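You operate a simulated robot arm through the tools that you are given. There is no shell and no other tool. Be economical: measure what you need, move in short steps, check, and stop when the job is done.

You run a simulated robot arm. Do the job below in one go: nothing can be reset, and whatever is moved stays where it is left.

JOB
Take the one kilo weight marked out and leave it on the small pan with green rim.
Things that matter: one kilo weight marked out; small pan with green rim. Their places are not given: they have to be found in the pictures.

The check looks at the end state, three seconds after you hand in, the way a careful person would. Anything else that was tipped, shoved, dropped, spilled or broken makes it a failure.

ROBOT AND FRAMES
A 6-joint arm with a two-finger parallel gripper, fixed in place. Base frame: the origin is at the foot of the arm, x ahead of it, y to its left, z up; the work surface is at about z = 0.86. Units: m, rad, N and s.
With the tool pointing down near the work surface it reaches from about 0.26 to 0.68 m from the base axis. Its first joint turns from -1.152 to 1.152 rad. Payload 2.9 kg.
Tool frame: the origin (TCP) lies between the finger pads and is the grasp point; the fingertips stand 0.03 m ahead of it; z points along the fingers, y is the line along which they close. Largest opening 0.11 m; finger width 0.02, thickness 0.01; the body of the gripper, 0.048 by 0.112 m, starts 0.055 m behind the TCP.
Orientation is that of the tool frame in the base frame, as a unit quaternion [w, x, y, z]. With the fingers straight down and closing along the base's y, the tool's x points along the base's -x, its y along +y and its z along -z.

CONTROLS
- The arm moves only by the tool drive_tool. Its argument "plan" is a list of rows, each an object of numbers (a shift or turn left out is 0, a gripper value left out holds the last): "wx", "wy", "wz": the turn, a rotation vector about the tool's x, y, z in units of 4 degrees (1.0 is 4 degrees); "x", "y", "z": the shift along the tool's x, y, z in units of 50 mm (1.0 is 50 mm); "claw": the finger opening in m, from 0 to 0.11. In form: [{"wx": .., "wy": .., "wz": .., "x": .., "y": .., "z": .., "claw": ..}, ...]. A call has 1 to 20 rows; each row shifts and turns the commanded pose from where the row before left it, along the tool's axes as they then stand. A call with a number of a shift or a turn outside -1 to 1 is refused whole. Rows are played at 5 a second. More than 0.05 m and 0.15 rad between two rows, or a gripper value outside its range, and nothing of the call is played. Where a pose cannot be reached the arm comes as near as it can. A force on the tool above 40 N (or 10 N above the force at the start of the call, whichever is more), or a blocked arm, ends the call early, and 0.2 s more pass. Each finger travels about 0.108 m/s and halts on what it meets, pressing with about 21 N; the grip force reading is that of the motor and also rises with nothing between the fingers. The clock runs only during rows and for 0.2 s after the last one: add rows that do not move to give the fingers time. The reply holds the time, the measured pose of the TCP, the force on the tool along the base axes, the opening and the grip force, in the units named above and with some noise.
- Cameras (640 x 400 px; columns grow to the right, rows downward): "scene" is fixed at [0.0686, 0.4287, 1.4032]; the picture's right is [-0.83, -0.55, 0.00], its down [-0.30, 0.45, -0.84] and it looks along [0.47, -0.70, -0.54] (base axes); focal length 344 px, centre (320, 200). "wrist" rides on the gripper at [-0.036, 0, -0.057] in the tool frame; the picture's right is [0.00, -1.00, 0.00], its down [0.97, 0.00, -0.24] and it looks along [0.24, 0.00, 0.97] (tool axes); focal length 218 px, centre (320, 200).
- grab_frame(camera): a new picture of that camera. It takes no simulated time.
- point_at(camera, pixels): for up to 12 pixels [column, row] of the newest picture of that camera ("zoom" is the newest enlarged one), the place [x, y, z] in the base frame of the surface seen there, good to about 0.002 m, but the place of the scene camera against the robot may be out by one fixed shift of up to 0.018 m in any direction. It takes no simulated time.
- zoom(camera, box): a new picture of the part [left, top, right, bottom] of that camera's present view, enlarged. It takes no simulated time.
- finish_job(): hands the job in; it is judged then, once.

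Keep the steps short. Do not move on a guess: measure, check each grasp and each placing, and mend mistakes. In all there are 60 turns and 30 pictures (those below and enlarged ones count). Leave the gripper open and the arm clear of the work at the hand-in unless told otherwise, and finish with a single line.

The tools are called after "Request:" as name(argument=value, ...) on one line, values as JSON. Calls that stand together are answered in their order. drive_tool: Moves the arm, as the interface text tells. Its arguments: {"type":"object","properties":{"plan":{"type":"array"}},"required":["plan"]} The other tools are called the same way: grab_frame (camera) takes a picture; point_at (camera, pixels) gives the place of the surface under pixels of a picture; zoom (camera, box) takes an enlarged picture of a part of a camera's view; finish_job () hands the job in.

At the start:

```text
t: 0.0
eef_pos: [0.4011, -0.0206, 1.0869]
tcp_rot: [0.0, 0.0, 1.0, 0.0]
contact_force: [-0.5, 0.1, -0.6]
opening: 0.1099
grasp_force: 0.0
```

scene: 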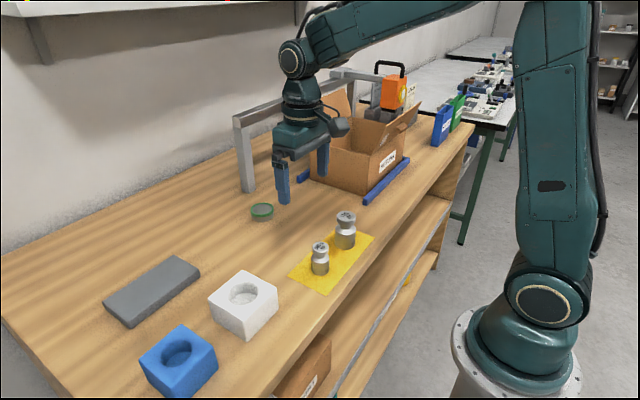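
wrist: 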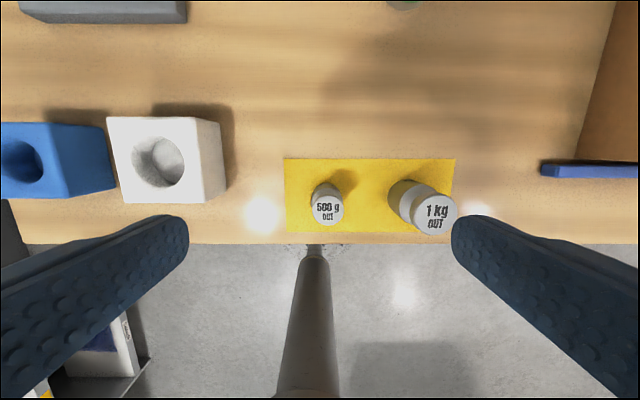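

The wrist picture shows "1 kg OUT" at about (435,212) and "500 g OUT" at (328,208). The scene shows a green round thing at (262,212). I'll enlarge both and measure.

Request:
zoom(camera="scene", box=[220, 170, 400, 300])

Request:
point_at(camera="wrist", pixels=[[437, 215], [420, 213], [456, 215], [437, 197], [437, 232], [328, 208], [402, 2], [400, 190], [300, 225], [370, 225], [300, 180]])

Request:
point_at(camera="scene", pixels=[[262, 209], [252, 210], [273, 210], [262, 204], [262, 215], [346, 216], [336, 216], [357, 218], [320, 246], [262, 224], [346, 235]])

```text
3.08 times, centred on (310, 235) of scene
```

zoom: 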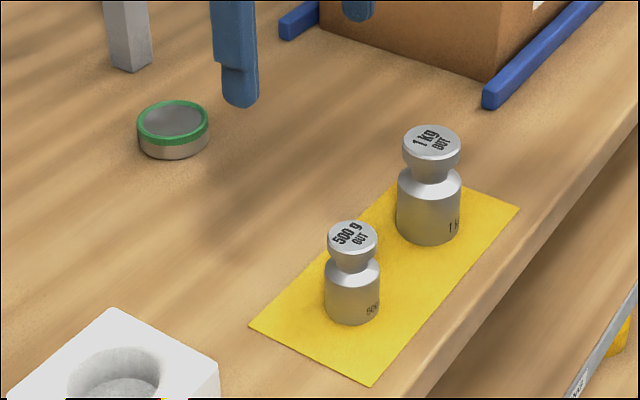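

```text
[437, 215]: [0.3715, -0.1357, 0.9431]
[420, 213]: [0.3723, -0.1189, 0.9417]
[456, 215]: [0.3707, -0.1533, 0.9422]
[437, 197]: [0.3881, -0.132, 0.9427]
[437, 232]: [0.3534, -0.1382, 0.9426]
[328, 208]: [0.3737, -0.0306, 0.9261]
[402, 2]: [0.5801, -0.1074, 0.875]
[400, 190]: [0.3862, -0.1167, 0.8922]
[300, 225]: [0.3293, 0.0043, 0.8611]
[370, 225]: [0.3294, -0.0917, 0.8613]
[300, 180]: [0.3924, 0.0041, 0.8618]
```

```text
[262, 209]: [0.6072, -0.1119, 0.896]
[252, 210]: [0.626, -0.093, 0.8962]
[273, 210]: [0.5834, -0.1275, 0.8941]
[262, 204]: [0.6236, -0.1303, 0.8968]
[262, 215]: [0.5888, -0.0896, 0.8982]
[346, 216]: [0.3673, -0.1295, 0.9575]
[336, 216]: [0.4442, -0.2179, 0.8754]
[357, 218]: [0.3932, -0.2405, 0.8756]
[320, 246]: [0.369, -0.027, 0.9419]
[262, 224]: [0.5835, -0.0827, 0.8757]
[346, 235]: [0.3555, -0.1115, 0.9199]
```

The green-rim pan is at about (0.61, -0.11). The grey frame behind it may be in the way, so I'll measure its posts and bar and look at the weight and the pan edge from the wrist.

Request:
point_at(camera="scene", pixels=[[247, 188], [238, 120], [262, 112], [337, 75], [380, 78], [247, 150], [270, 115], [340, 130], [304, 178], [333, 80], [375, 170]])

Request:
zoom(camera="wrist", box=[280, 150, 480, 275])

```text
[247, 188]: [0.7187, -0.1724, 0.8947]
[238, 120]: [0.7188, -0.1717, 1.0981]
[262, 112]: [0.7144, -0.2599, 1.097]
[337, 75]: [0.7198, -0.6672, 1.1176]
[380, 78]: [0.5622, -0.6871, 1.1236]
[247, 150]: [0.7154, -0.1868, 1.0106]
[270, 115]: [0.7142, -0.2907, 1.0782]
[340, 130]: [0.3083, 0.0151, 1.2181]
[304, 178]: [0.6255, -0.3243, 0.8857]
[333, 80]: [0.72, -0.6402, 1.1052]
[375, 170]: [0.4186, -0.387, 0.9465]
```

```text
3.20 times, centred on (380, 212) of wrist
```

zoom: 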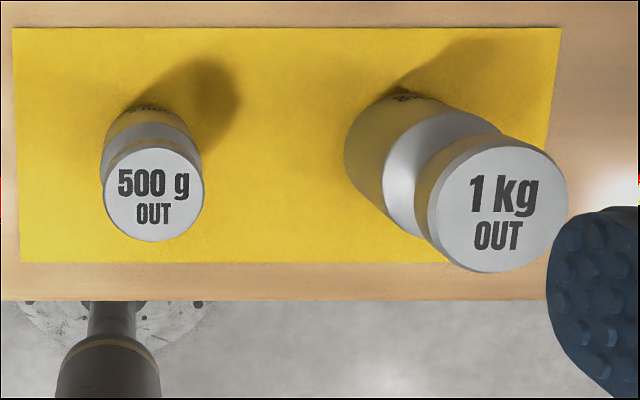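

The frame is at x≈0.72, behind the pan and clear of it. I'll move the empty gripper at its present height to about (0.55, -0.11) to look down on the pan.

Request:
drive_tool(plan=[{"x": -0.75, "y": -0.45}, {"x": -0.75, "y": -0.45}, {"x": -0.75, "y": -0.45}, {"x": -0.75, "y": -0.45}, {}])

Request:
zoom(camera="wrist", box=[240, 70, 400, 170])

```text
t: 1.2
eef_pos: [0.5488, -0.1119, 1.0881]
tcp_rot: [0.0, 0.0, 1.0, 0.0]
contact_force: [1.1, -0.4, -0.2]
opening: 0.11
grasp_force: 0.0
```

```text
4.00 times, centred on (320, 120) of wrist
```

zoom: 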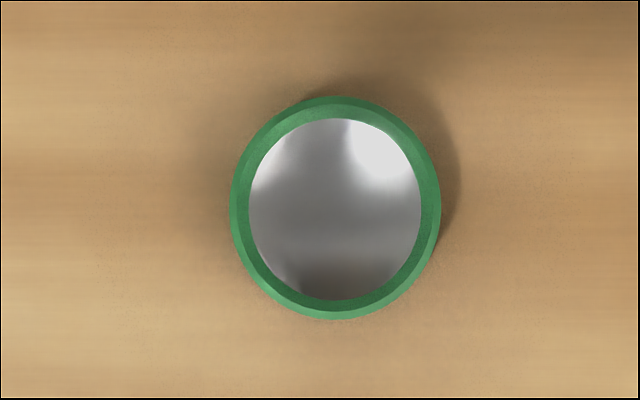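

The pan is clear: outer edge runs from 230 to 441 in columns and 97 to 320 in rows, with the inside from 248 to 421 and 118 to 300. I'll measure the rim and the floor.

Request:
point_at(camera="zoom", pixels=[[335, 208], [260, 208], [410, 208], [335, 130], [335, 290], [243, 208], [427, 208], [335, 111], [335, 305], [100, 208], [300, 170], [370, 250]])

```text
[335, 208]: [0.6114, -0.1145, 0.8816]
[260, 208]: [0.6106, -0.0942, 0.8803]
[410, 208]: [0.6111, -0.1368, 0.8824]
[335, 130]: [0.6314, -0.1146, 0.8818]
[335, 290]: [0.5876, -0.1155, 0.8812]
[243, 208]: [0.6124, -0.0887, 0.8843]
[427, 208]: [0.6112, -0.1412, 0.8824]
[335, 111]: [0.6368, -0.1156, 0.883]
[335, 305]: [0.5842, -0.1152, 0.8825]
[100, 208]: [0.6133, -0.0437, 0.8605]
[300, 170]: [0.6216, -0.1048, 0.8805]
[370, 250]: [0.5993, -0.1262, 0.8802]
```

The pan's floor is at z≈0.881 and its lip at 0.883. The centre is about (0.610, -0.115), and the inside is about 49 mm across. Next I go above the weight at (0.371, -0.134), staying high, and look again.

Request:
drive_tool(plan=[{"x": 0.9, "y": -0.117}, {"x": 0.9, "y": -0.117}, {"x": 0.9, "y": -0.117}, {"x": 0.9, "y": -0.117}, {}, {}])

Request:
grab_frame(camera="wrist")

```text
t: 2.6
eef_pos: [0.3703, -0.1331, 1.0871]
tcp_rot: [0.0, 0.0, 1.0, 0.001]
contact_force: [0.7, 0.7, -0.2]
opening: 0.11
grasp_force: 0.0
```

```text
24 pictures are left
```

wrist: 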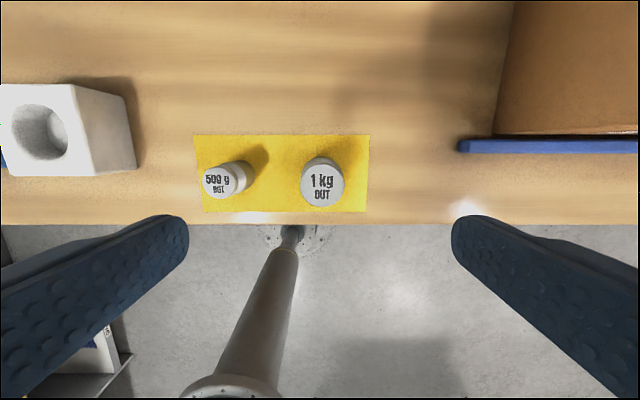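

The weight's top is at about (322,182), almost straight below the gripper. I'll measure its edges.

Request:
point_at(camera="wrist", pixels=[[322, 182], [303, 182], [341, 182], [322, 162], [322, 203], [308, 165], [335, 165], [250, 178], [320, 156]])

Request:
zoom(camera="wrist", box=[272, 145, 368, 217])

```text
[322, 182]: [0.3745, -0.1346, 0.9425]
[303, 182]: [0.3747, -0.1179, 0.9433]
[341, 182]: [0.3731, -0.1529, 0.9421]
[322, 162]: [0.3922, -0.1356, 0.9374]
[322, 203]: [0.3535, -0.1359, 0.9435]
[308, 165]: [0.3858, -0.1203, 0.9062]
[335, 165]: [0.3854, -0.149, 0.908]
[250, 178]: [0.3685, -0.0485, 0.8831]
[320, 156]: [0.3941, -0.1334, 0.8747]
```

```text
5.56 times, centred on (320, 181) of wrist
```

zoom: 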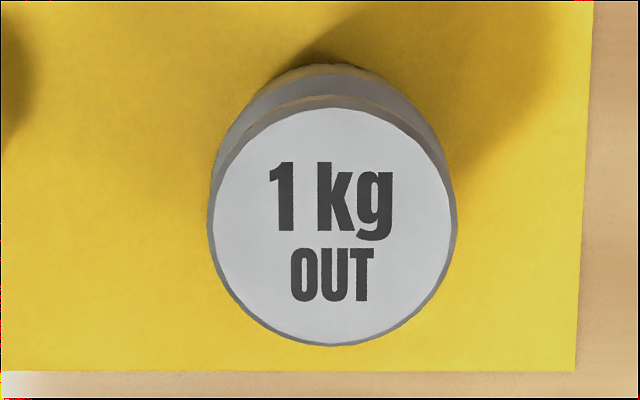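

The weight's centre is (0.371, -0.135), its body is about 46 mm wide, and its shoulder is at z≈0.906. The 500 g weight is well clear of the fingers. I'll go down to TCP z≈0.910 to grip the body, with the fingertips about 19 mm above the table.

Request:
drive_tool(plan=[{"y": -0.03, "claw": 0.09}, {"z": 0.7}, {"z": 0.7}, {"z": 0.7}, {"z": 0.7}, {"z": 0.5}, {}, {}])

Request:
grab_frame(camera="wrist")

```text
t: 4.4
eef_pos: [0.3694, -0.134, 0.9236]
tcp_rot: [0.001, 0.0, 1.0, 0.0]
contact_force: [-0.8, -0.2, 0.1]
opening: 0.0901
grasp_force: 0.1
```

```text
22 pictures are left
```

wrist: 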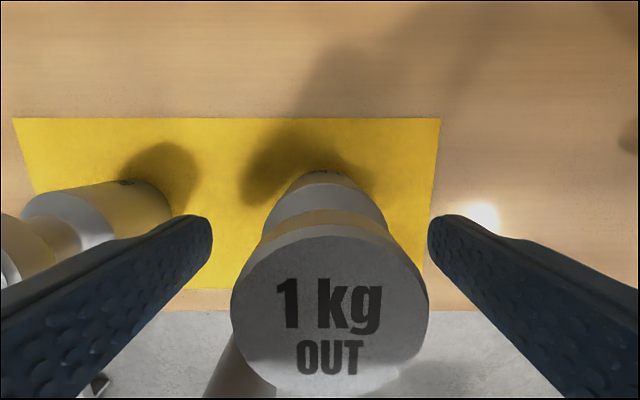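

The fingers straddle the weight, and it sits about 2 mm to the right of centre (column 330). I'll shift 1.5 mm, go down 12 mm more, and close.

Request:
drive_tool(plan=[{"y": -0.03}, {"z": 0.24}, {}, {"claw": 0.06}, {"claw": 0.03}, {"claw": 0.03}, {"claw": 0.02}, {}, {}])

Request:
grab_frame(camera="wrist")

```text
t: 6.4
eef_pos: [0.3708, -0.135, 0.9113]
tcp_rot: [0.0, -0.001, 1.0, 0.0]
contact_force: [1.0, 1.9, -0.3]
opening: 0.0476
grasp_force: 20.9
```

```text
21 pictures are left
```

wrist: 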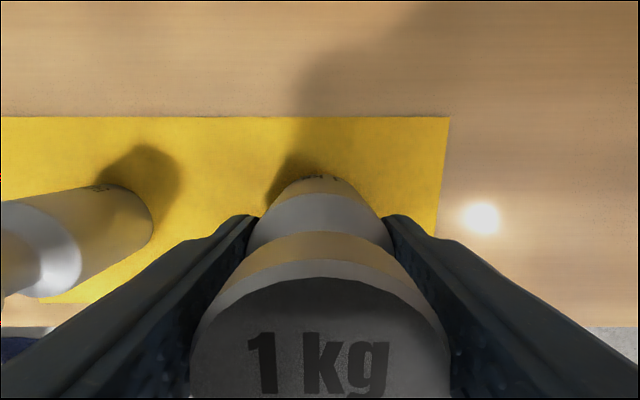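

The weight is held: opening 47.6 mm, grip 21 N. I'll lift it about 9 cm slowly and check.

Request:
drive_tool(plan=[{"z": -0.2}, {"z": -0.4}, {"z": -0.6}, {"z": -0.6}, {}, {}])

Request:
grab_frame(camera="scene")

Request:
grab_frame(camera="wrist")

```text
t: 7.8
eef_pos: [0.3709, -0.1375, 1.0004]
tcp_rot: [0.0, 0.0, 1.0, 0.0]
contact_force: [0.3, -0.3, -10.1]
opening: 0.0477
grasp_force: 20.4
```

```text
20 pictures are left
```

scene: 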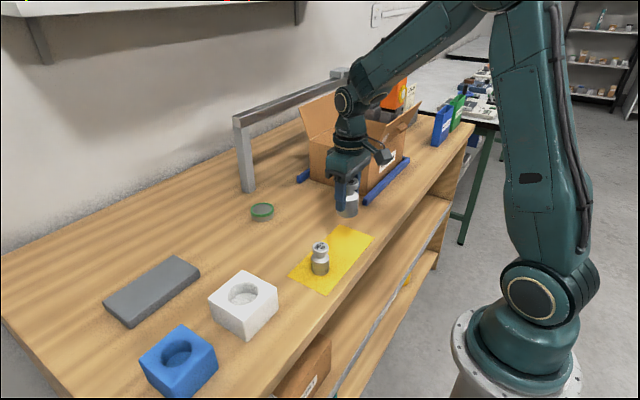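

```text
19 pictures are left
```

wrist: 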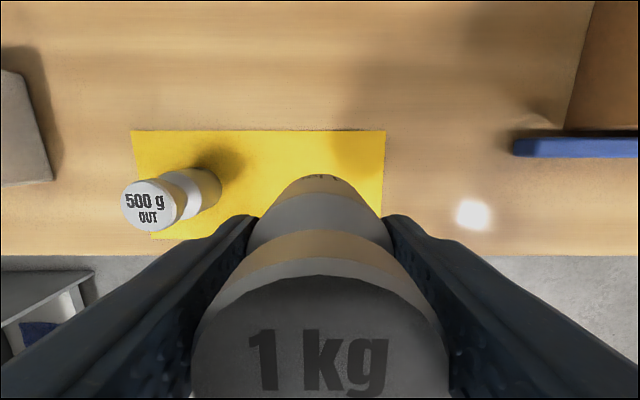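

It lifted level, the force reads -10 N, and the 500 g weight has not moved. I'll measure the held weight relative to the TCP, then move to just short of the pan.

Request:
point_at(camera="wrist", pixels=[[320, 178], [320, 174], [320, 195], [320, 215], [320, 245], [320, 285], [320, 340], [290, 183], [352, 183]])

Request:
drive_tool(plan=[{"x": -0.7, "y": 0.07}, {"x": -0.7, "y": 0.07}, {"x": -0.7, "y": 0.07}, {"x": -0.7, "y": 0.07}, {"x": -0.7, "y": 0.07}, {"x": -0.7, "y": 0.068}, {"x": -0.586}, {}, {}, {}])

Request:
grab_frame(camera="wrist")

```text
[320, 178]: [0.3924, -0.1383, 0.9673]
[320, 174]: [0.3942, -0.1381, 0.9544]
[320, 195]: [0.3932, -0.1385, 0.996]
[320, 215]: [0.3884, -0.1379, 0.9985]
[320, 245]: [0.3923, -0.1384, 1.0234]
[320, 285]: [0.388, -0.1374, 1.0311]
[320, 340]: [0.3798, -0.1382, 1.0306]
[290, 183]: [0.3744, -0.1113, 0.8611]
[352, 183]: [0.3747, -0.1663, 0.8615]
```

```text
t: 10.0
eef_pos: [0.6066, -0.1169, 0.9984]
tcp_rot: [-0.001, 0.001, 1.0, 0.0]
contact_force: [-0.3, 0.3, -9.9]
opening: 0.0476
grasp_force: 20.9
```

```text
18 pictures are left
```

wrist: 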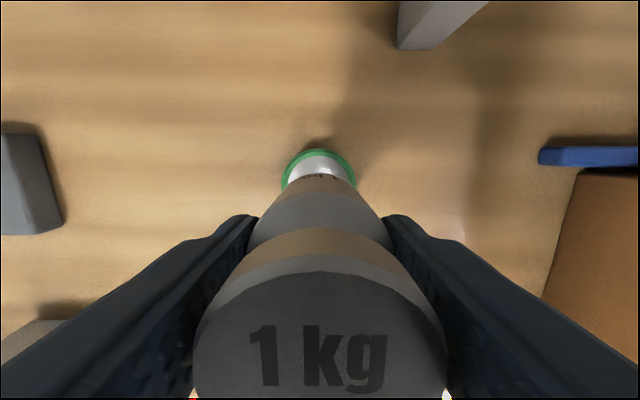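

The held weight is centred on the TCP (front edge about 23 mm ahead, radius about 23.7 mm). Now I'll enlarge the pan to refine the alignment.

Request:
zoom(camera="wrist", box=[264, 130, 376, 200])

```text
5.71 times, centred on (320, 165) of wrist
```

zoom: 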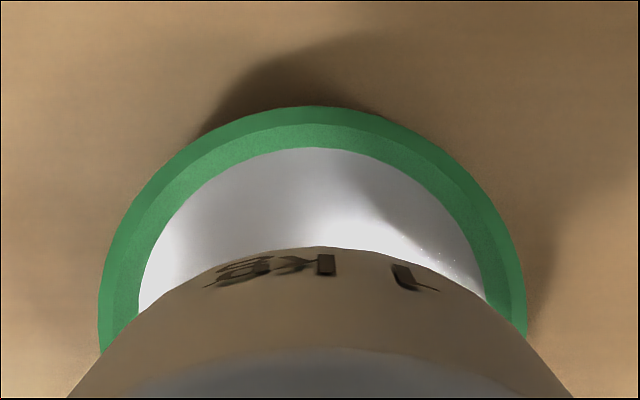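

Pan centre column is 312 in the enlargement and the weight's is 320, so the pan lies about 1 mm toward +y. I'll measure the rim's x.

Request:
point_at(camera="zoom", pixels=[[312, 109], [312, 115], [312, 135], [312, 145], [312, 152], [312, 190], [312, 225], [200, 250], [420, 240], [105, 310], [519, 310], [320, 250]])

```text
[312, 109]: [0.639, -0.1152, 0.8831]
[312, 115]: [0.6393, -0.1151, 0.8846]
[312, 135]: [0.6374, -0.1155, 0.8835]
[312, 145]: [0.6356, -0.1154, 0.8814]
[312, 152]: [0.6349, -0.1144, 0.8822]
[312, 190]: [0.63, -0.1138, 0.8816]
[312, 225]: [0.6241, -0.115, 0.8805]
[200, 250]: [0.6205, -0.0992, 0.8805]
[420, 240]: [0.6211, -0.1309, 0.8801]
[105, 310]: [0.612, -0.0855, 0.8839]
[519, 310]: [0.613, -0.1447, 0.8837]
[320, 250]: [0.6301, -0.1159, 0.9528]
```

The pan centre is about (0.610, -0.115) and the weight is at about (0.6065, -0.1162). I'll move +3.5 mm in x and +1 mm in y, lower 45 mm, and check again.

Request:
drive_tool(plan=[{"x": -0.07, "y": 0.02}, {"z": 0.45}, {"z": 0.45}, {}, {}, {}])

Request:
zoom(camera="wrist", box=[256, 120, 384, 200])

```text
t: 11.4
eef_pos: [0.6123, -0.117, 0.9568]
tcp_rot: [0.0, 0.0, 1.0, 0.0]
contact_force: [-0.2, 0.4, -10.1]
opening: 0.0478
grasp_force: 21.4
```

```text
5.00 times, centred on (320, 160) of wrist
```

zoom: 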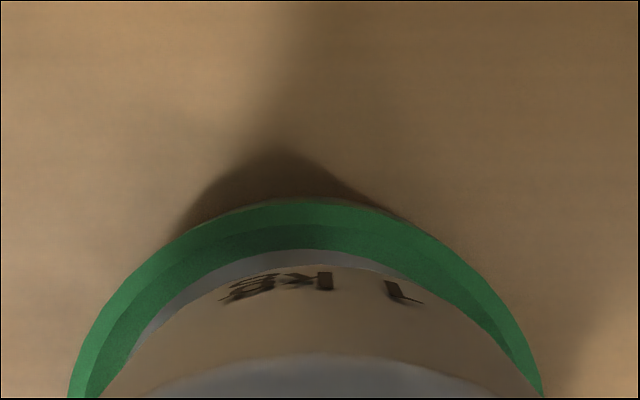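

The pan's centre column is about 306 against 320 for the weight, so roughly 1.5 mm more toward +y is needed. I'll measure points.

Request:
point_at(camera="zoom", pixels=[[306, 203], [306, 215], [306, 240], [306, 254], [318, 270], [318, 275], [318, 290], [80, 370], [528, 370], [150, 325], [250, 260], [318, 256]])

```text
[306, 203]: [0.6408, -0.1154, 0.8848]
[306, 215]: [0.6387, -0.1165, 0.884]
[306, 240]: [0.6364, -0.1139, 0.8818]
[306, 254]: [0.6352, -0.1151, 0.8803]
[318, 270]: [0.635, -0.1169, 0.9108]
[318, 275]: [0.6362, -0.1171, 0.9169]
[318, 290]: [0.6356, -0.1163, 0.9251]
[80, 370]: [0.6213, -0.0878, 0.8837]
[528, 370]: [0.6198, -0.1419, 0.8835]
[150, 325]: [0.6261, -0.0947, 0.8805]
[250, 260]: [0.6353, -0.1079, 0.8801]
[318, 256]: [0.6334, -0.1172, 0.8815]
```

The weight is at about (0.6118, -0.117) and the pan at (0.6104, -0.1151). I'll correct by -1.2 mm in x and +1.8 mm in y, lower 15 mm, and look again.

Request:
drive_tool(plan=[{"x": 0.024, "y": 0.036}, {"z": 0.3}, {}, {}, {}])

Request:
zoom(camera="wrist", box=[256, 120, 384, 200])

Request:
zoom(camera="scene", box=[222, 170, 302, 220])

```text
t: 12.6
eef_pos: [0.6119, -0.1158, 0.9415]
tcp_rot: [0.0, 0.0, 1.0, 0.0]
contact_force: [-1.0, 0.0, -10.0]
opening: 0.0476
grasp_force: 21.1
```

```text
5.00 times, centred on (320, 160) of wrist
```

zoom: 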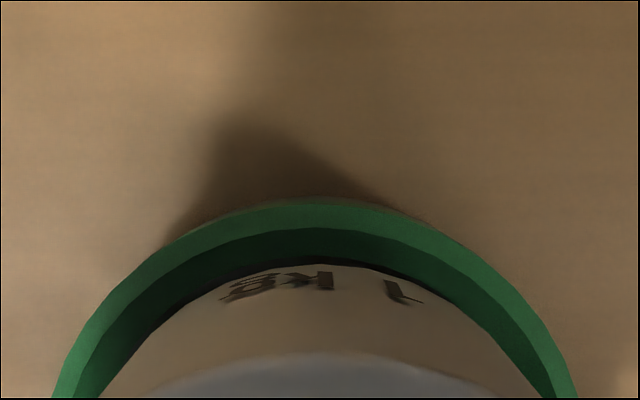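

```text
8.00 times, centred on (262, 195) of scene
```

zoom: 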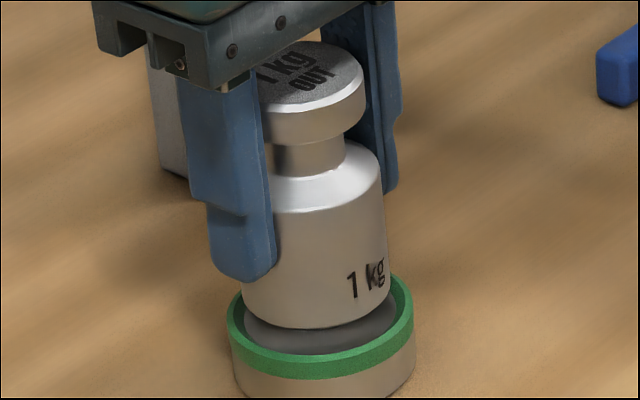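

The weight is just over the pan and nearly centred: pan centre column is about 315 against about 319. I'll measure for the final trim.

Request:
point_at(camera="wrist", pixels=[[319, 174]])

Request:
zoom(camera="wrist", box=[256, 140, 384, 220])

```text
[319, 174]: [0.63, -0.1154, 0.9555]
```

```text
5.00 times, centred on (320, 180) of wrist
```

zoom: 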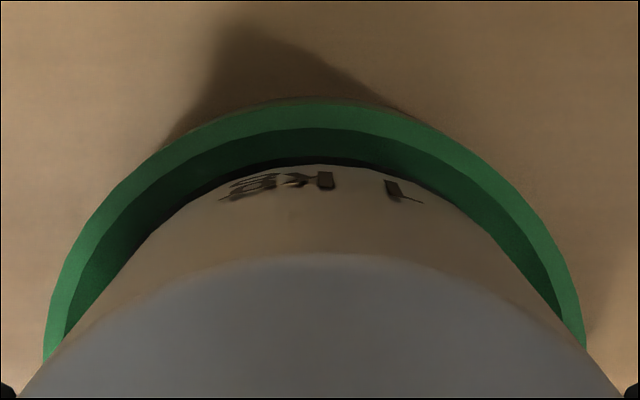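

That point came from an older picture, so I'll measure on the fresh enlargement.

Request:
point_at(camera="zoom", pixels=[[316, 104], [316, 115], [316, 124], [316, 135], [316, 155], [319, 170], [319, 175], [319, 182], [55, 310], [578, 310], [75, 310], [555, 310]])

```text
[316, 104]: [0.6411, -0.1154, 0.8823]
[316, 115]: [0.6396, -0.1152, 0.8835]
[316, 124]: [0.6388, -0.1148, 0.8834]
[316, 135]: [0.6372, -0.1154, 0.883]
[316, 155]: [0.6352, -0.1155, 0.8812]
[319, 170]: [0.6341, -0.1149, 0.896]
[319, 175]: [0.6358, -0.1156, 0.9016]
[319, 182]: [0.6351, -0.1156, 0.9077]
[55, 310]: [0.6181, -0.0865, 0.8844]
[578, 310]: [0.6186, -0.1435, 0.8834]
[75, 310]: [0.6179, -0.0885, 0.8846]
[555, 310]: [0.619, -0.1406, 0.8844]
```

Both are aligned to about half a millimetre, and the base is roughly 10 mm above the pan floor. I'll trim +0.5 mm in y and -0.4 mm in x, then lower 7 mm.

Request:
drive_tool(plan=[{"x": 0.008, "y": 0.01}, {"z": 0.07}, {"z": 0.07}, {}, {}])

Request:
zoom(camera="scene", box=[222, 175, 302, 225])

```text
t: 13.8
eef_pos: [0.6113, -0.1138, 0.936]
tcp_rot: [0.002, -0.001, 1.0, 0.0]
contact_force: [-3.1, -0.3, 5.6]
opening: 0.0475
grasp_force: 21.3
```

```text
8.00 times, centred on (262, 200) of scene
```

zoom: 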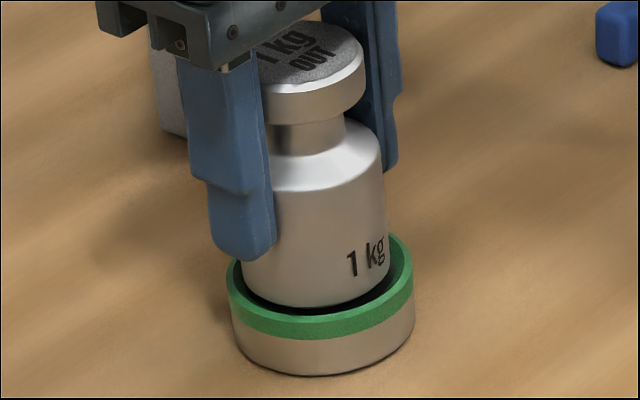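

Contact: the force is now +5.6 N in z and -3 N in x. The base is either on the floor or on the lip, so I'll check from the wrist.

Request:
zoom(camera="wrist", box=[256, 140, 384, 220])

```text
5.00 times, centred on (320, 180) of wrist
```

zoom: 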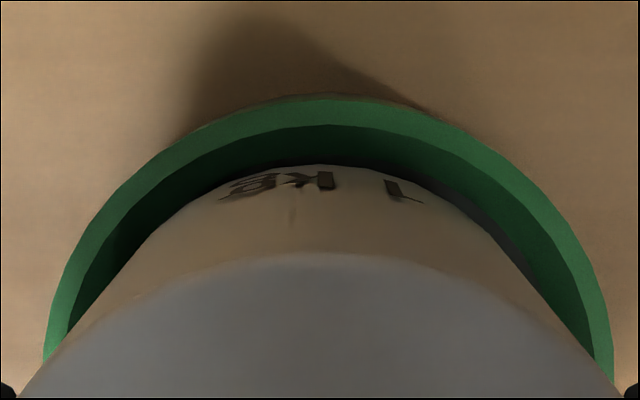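

The pan's centre column is now about 328 and the weight's is 319, so the weight sits about 1 mm too far to +y. I'll measure, then lift slightly and correct.

Request:
point_at(camera="zoom", pixels=[[326, 98], [326, 110], [326, 122], [326, 135], [326, 155], [319, 168], [319, 172], [319, 180], [50, 310], [604, 310], [480, 212], [170, 205]])

Request:
drive_tool(plan=[{"z": -0.08}, {"y": -0.02}, {}, {}, {}])

Request:
zoom(camera="wrist", box=[256, 140, 384, 220])

```text
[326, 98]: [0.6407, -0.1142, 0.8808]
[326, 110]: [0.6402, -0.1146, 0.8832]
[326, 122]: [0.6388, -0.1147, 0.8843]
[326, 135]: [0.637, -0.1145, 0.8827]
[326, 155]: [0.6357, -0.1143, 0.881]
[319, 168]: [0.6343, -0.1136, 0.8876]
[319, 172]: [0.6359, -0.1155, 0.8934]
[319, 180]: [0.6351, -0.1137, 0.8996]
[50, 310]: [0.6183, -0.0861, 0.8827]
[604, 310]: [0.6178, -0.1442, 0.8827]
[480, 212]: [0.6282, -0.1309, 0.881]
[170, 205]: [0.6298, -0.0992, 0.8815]
```

```text
t: 15.0
eef_pos: [0.6114, -0.1156, 0.9397]
tcp_rot: [0.001, 0.0, 1.0, 0.0]
contact_force: [-0.1, -0.1, -10.3]
opening: 0.0476
grasp_force: 20.7
```

```text
5.00 times, centred on (320, 180) of wrist
```

zoom: 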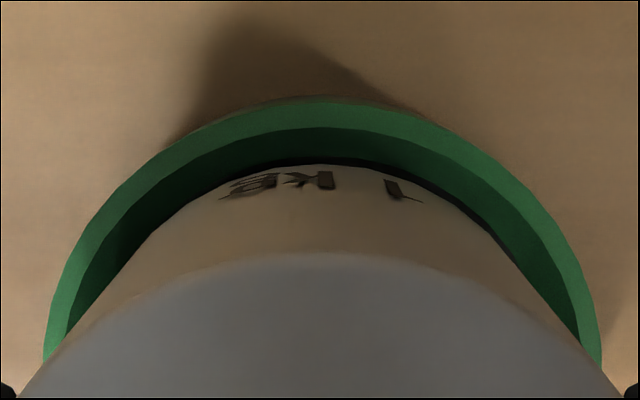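

It hangs free again and is centred to about 0.3 mm (322 against 319). The -x push suggests it touched the far lip, so I'll shift -0.8 mm in x, -0.2 mm in y, and lower gently.

Request:
drive_tool(plan=[{"x": 0.016, "y": -0.004}, {}, {"z": 0.03}, {"z": 0.03}, {"z": 0.02}, {}, {}])

```text
t: 16.6
eef_pos: [0.6114, -0.1152, 0.9373]
tcp_rot: [0.0, 0.0, 1.0, 0.001]
contact_force: [-4.9, 2.3, 11.5]
opening: 0.0475
grasp_force: 21.0
```

Contact again, with Fx -4.9 and Fz +11.5. I'll look from the scene side, where the near lip gap is visible.

Request:
zoom(camera="scene", box=[238, 190, 286, 220])

Request:
zoom(camera="wrist", box=[272, 150, 368, 210])

```text
13.33 times, centred on (262, 205) of scene
```

zoom: 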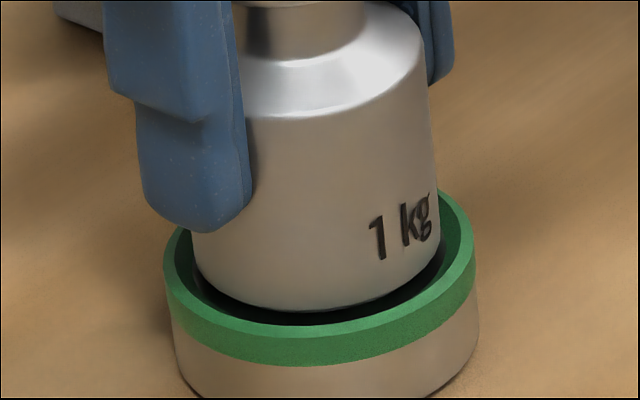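

```text
6.67 times, centred on (320, 180) of wrist
```

zoom: 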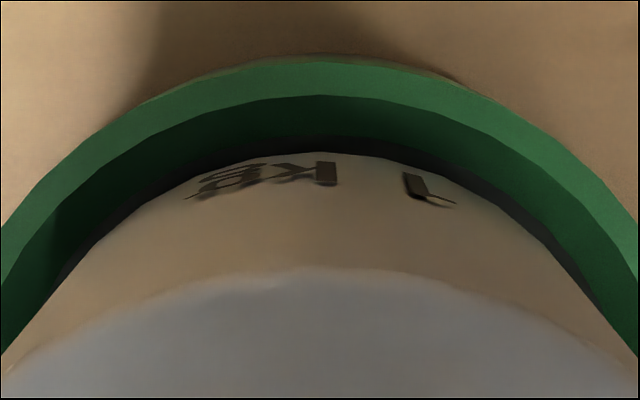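

The weight stands inside the rim, with a dark strip of floor visible all round its front and near edges. I'll take off about 1.5 mm of the pressing and read the force before releasing.

Request:
drive_tool(plan=[{"z": -0.03}, {}, {}])

```text
t: 17.4
eef_pos: [0.6102, -0.1152, 0.936]
tcp_rot: [0.002, 0.0, 1.0, 0.0]
contact_force: [3.7, 2.8, 11.3]
opening: 0.0476
grasp_force: 20.9
```

It is still pressing by 11 N upward, so I'll ease up a little more.

Request:
drive_tool(plan=[{"z": -0.02}, {}, {}])

```text
t: 18.2
eef_pos: [0.6103, -0.1154, 0.9362]
tcp_rot: [0.0, 0.0, 1.0, 0.0]
contact_force: [4.3, 1.8, 5.0]
opening: 0.0474
grasp_force: 21.0
```

The load is nearly neutral and the weight is standing. I'll open the fingers gradually without moving the arm.

Request:
drive_tool(plan=[{"z": -0.01}, {"claw": 0.05}, {"claw": 0.055}, {"claw": 0.065}, {"claw": 0.085}, {}])

Request:
zoom(camera="scene", box=[222, 170, 302, 220])

Request:
grab_frame(camera="wrist")

```text
t: 19.6
eef_pos: [0.6102, -0.1169, 0.9373]
tcp_rot: [0.0, 0.0, 1.0, 0.0]
contact_force: [-1.2, 0.7, 0.1]
opening: 0.085
grasp_force: 0.1
```

```text
8.00 times, centred on (262, 195) of scene
```

zoom: 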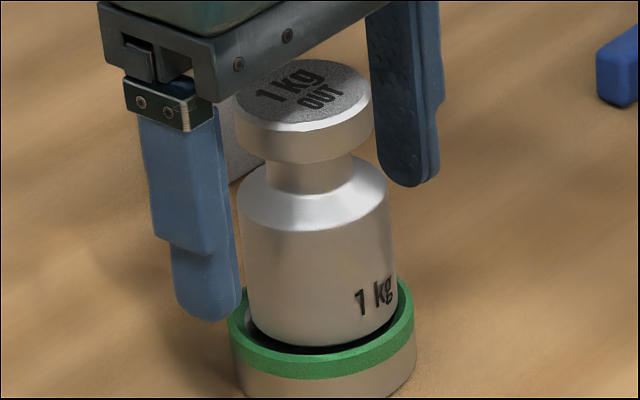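

```text
6 pictures are left
```

wrist: 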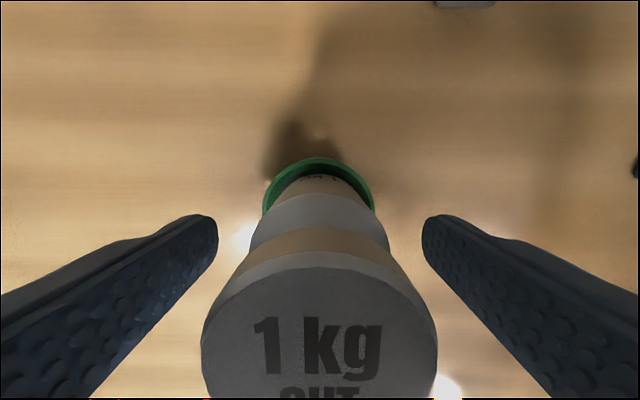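

The weight stands by itself in the pan and both fingers are clear. I'll go straight up, then back away.

Request:
drive_tool(plan=[{"z": -0.4}, {"z": -0.6}, {"z": -0.8}, {"z": -0.8}, {"z": -0.6}, {"x": 0.7}, {"x": 0.7}, {}])

Request:
grab_frame(camera="scene")

Request:
zoom(camera="scene", box=[222, 170, 302, 220])

Request:
grab_frame(camera="wrist")

```text
t: 21.4
eef_pos: [0.5389, -0.1137, 1.0979]
tcp_rot: [0.0, 0.0, 1.0, 0.0]
contact_force: [-0.2, 0.3, 0.0]
opening: 0.0849
grasp_force: 0.0
```

```text
5 pictures are left
```

scene: 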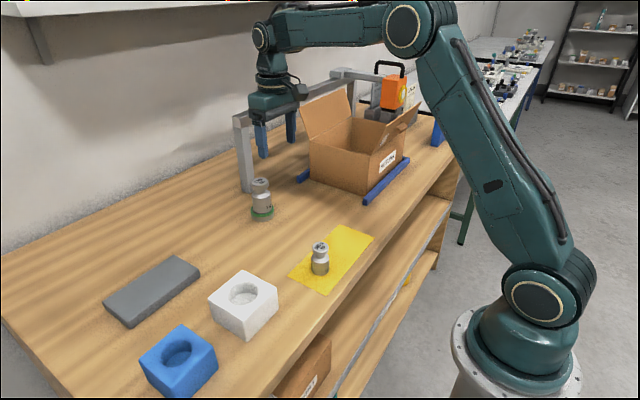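

```text
8.00 times, centred on (262, 195) of scene
```

zoom: 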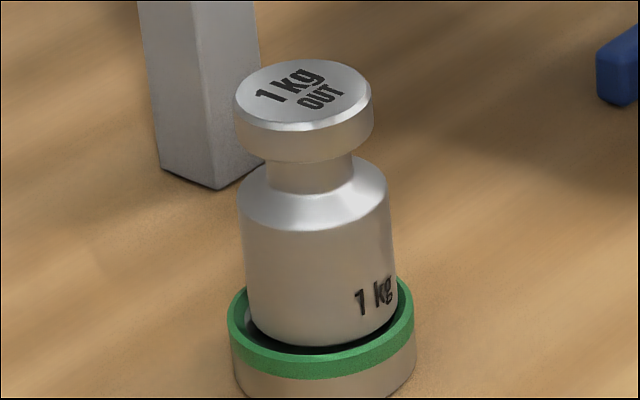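

```text
3 pictures are left
```

wrist: 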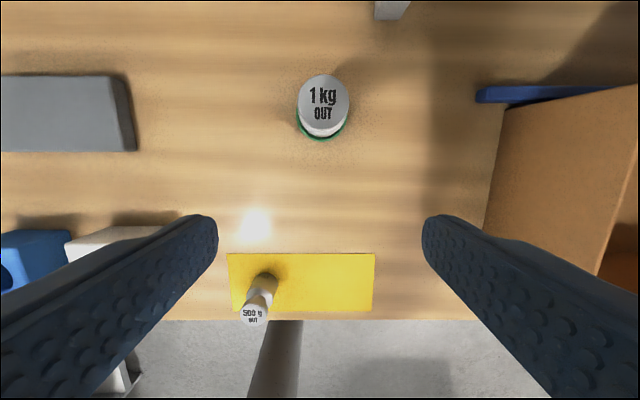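

The weight looks upright in the pan and everything else is where it was. I'll check that its top is level.

Request:
point_at(camera="wrist", pixels=[[322, 98], [304, 98], [341, 98], [322, 80], [322, 118], [310, 85], [335, 110]])

```text
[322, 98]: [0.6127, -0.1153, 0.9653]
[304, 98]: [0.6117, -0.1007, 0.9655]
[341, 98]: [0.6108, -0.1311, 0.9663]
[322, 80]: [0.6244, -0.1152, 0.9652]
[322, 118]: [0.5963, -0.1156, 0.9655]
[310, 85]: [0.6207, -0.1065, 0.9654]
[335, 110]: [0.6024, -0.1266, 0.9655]
```

The top is level at z≈0.9655 and centred over the pan at about (0.611, -0.116). The gripper is open and clear, so I'm handing in.

Request:
finish_job()

```text
The job is handed in.
```

The 1 kg OUT weight stands level on the green-rimmed pan, nothing else was disturbed, and the arm is clear with its gripper open.
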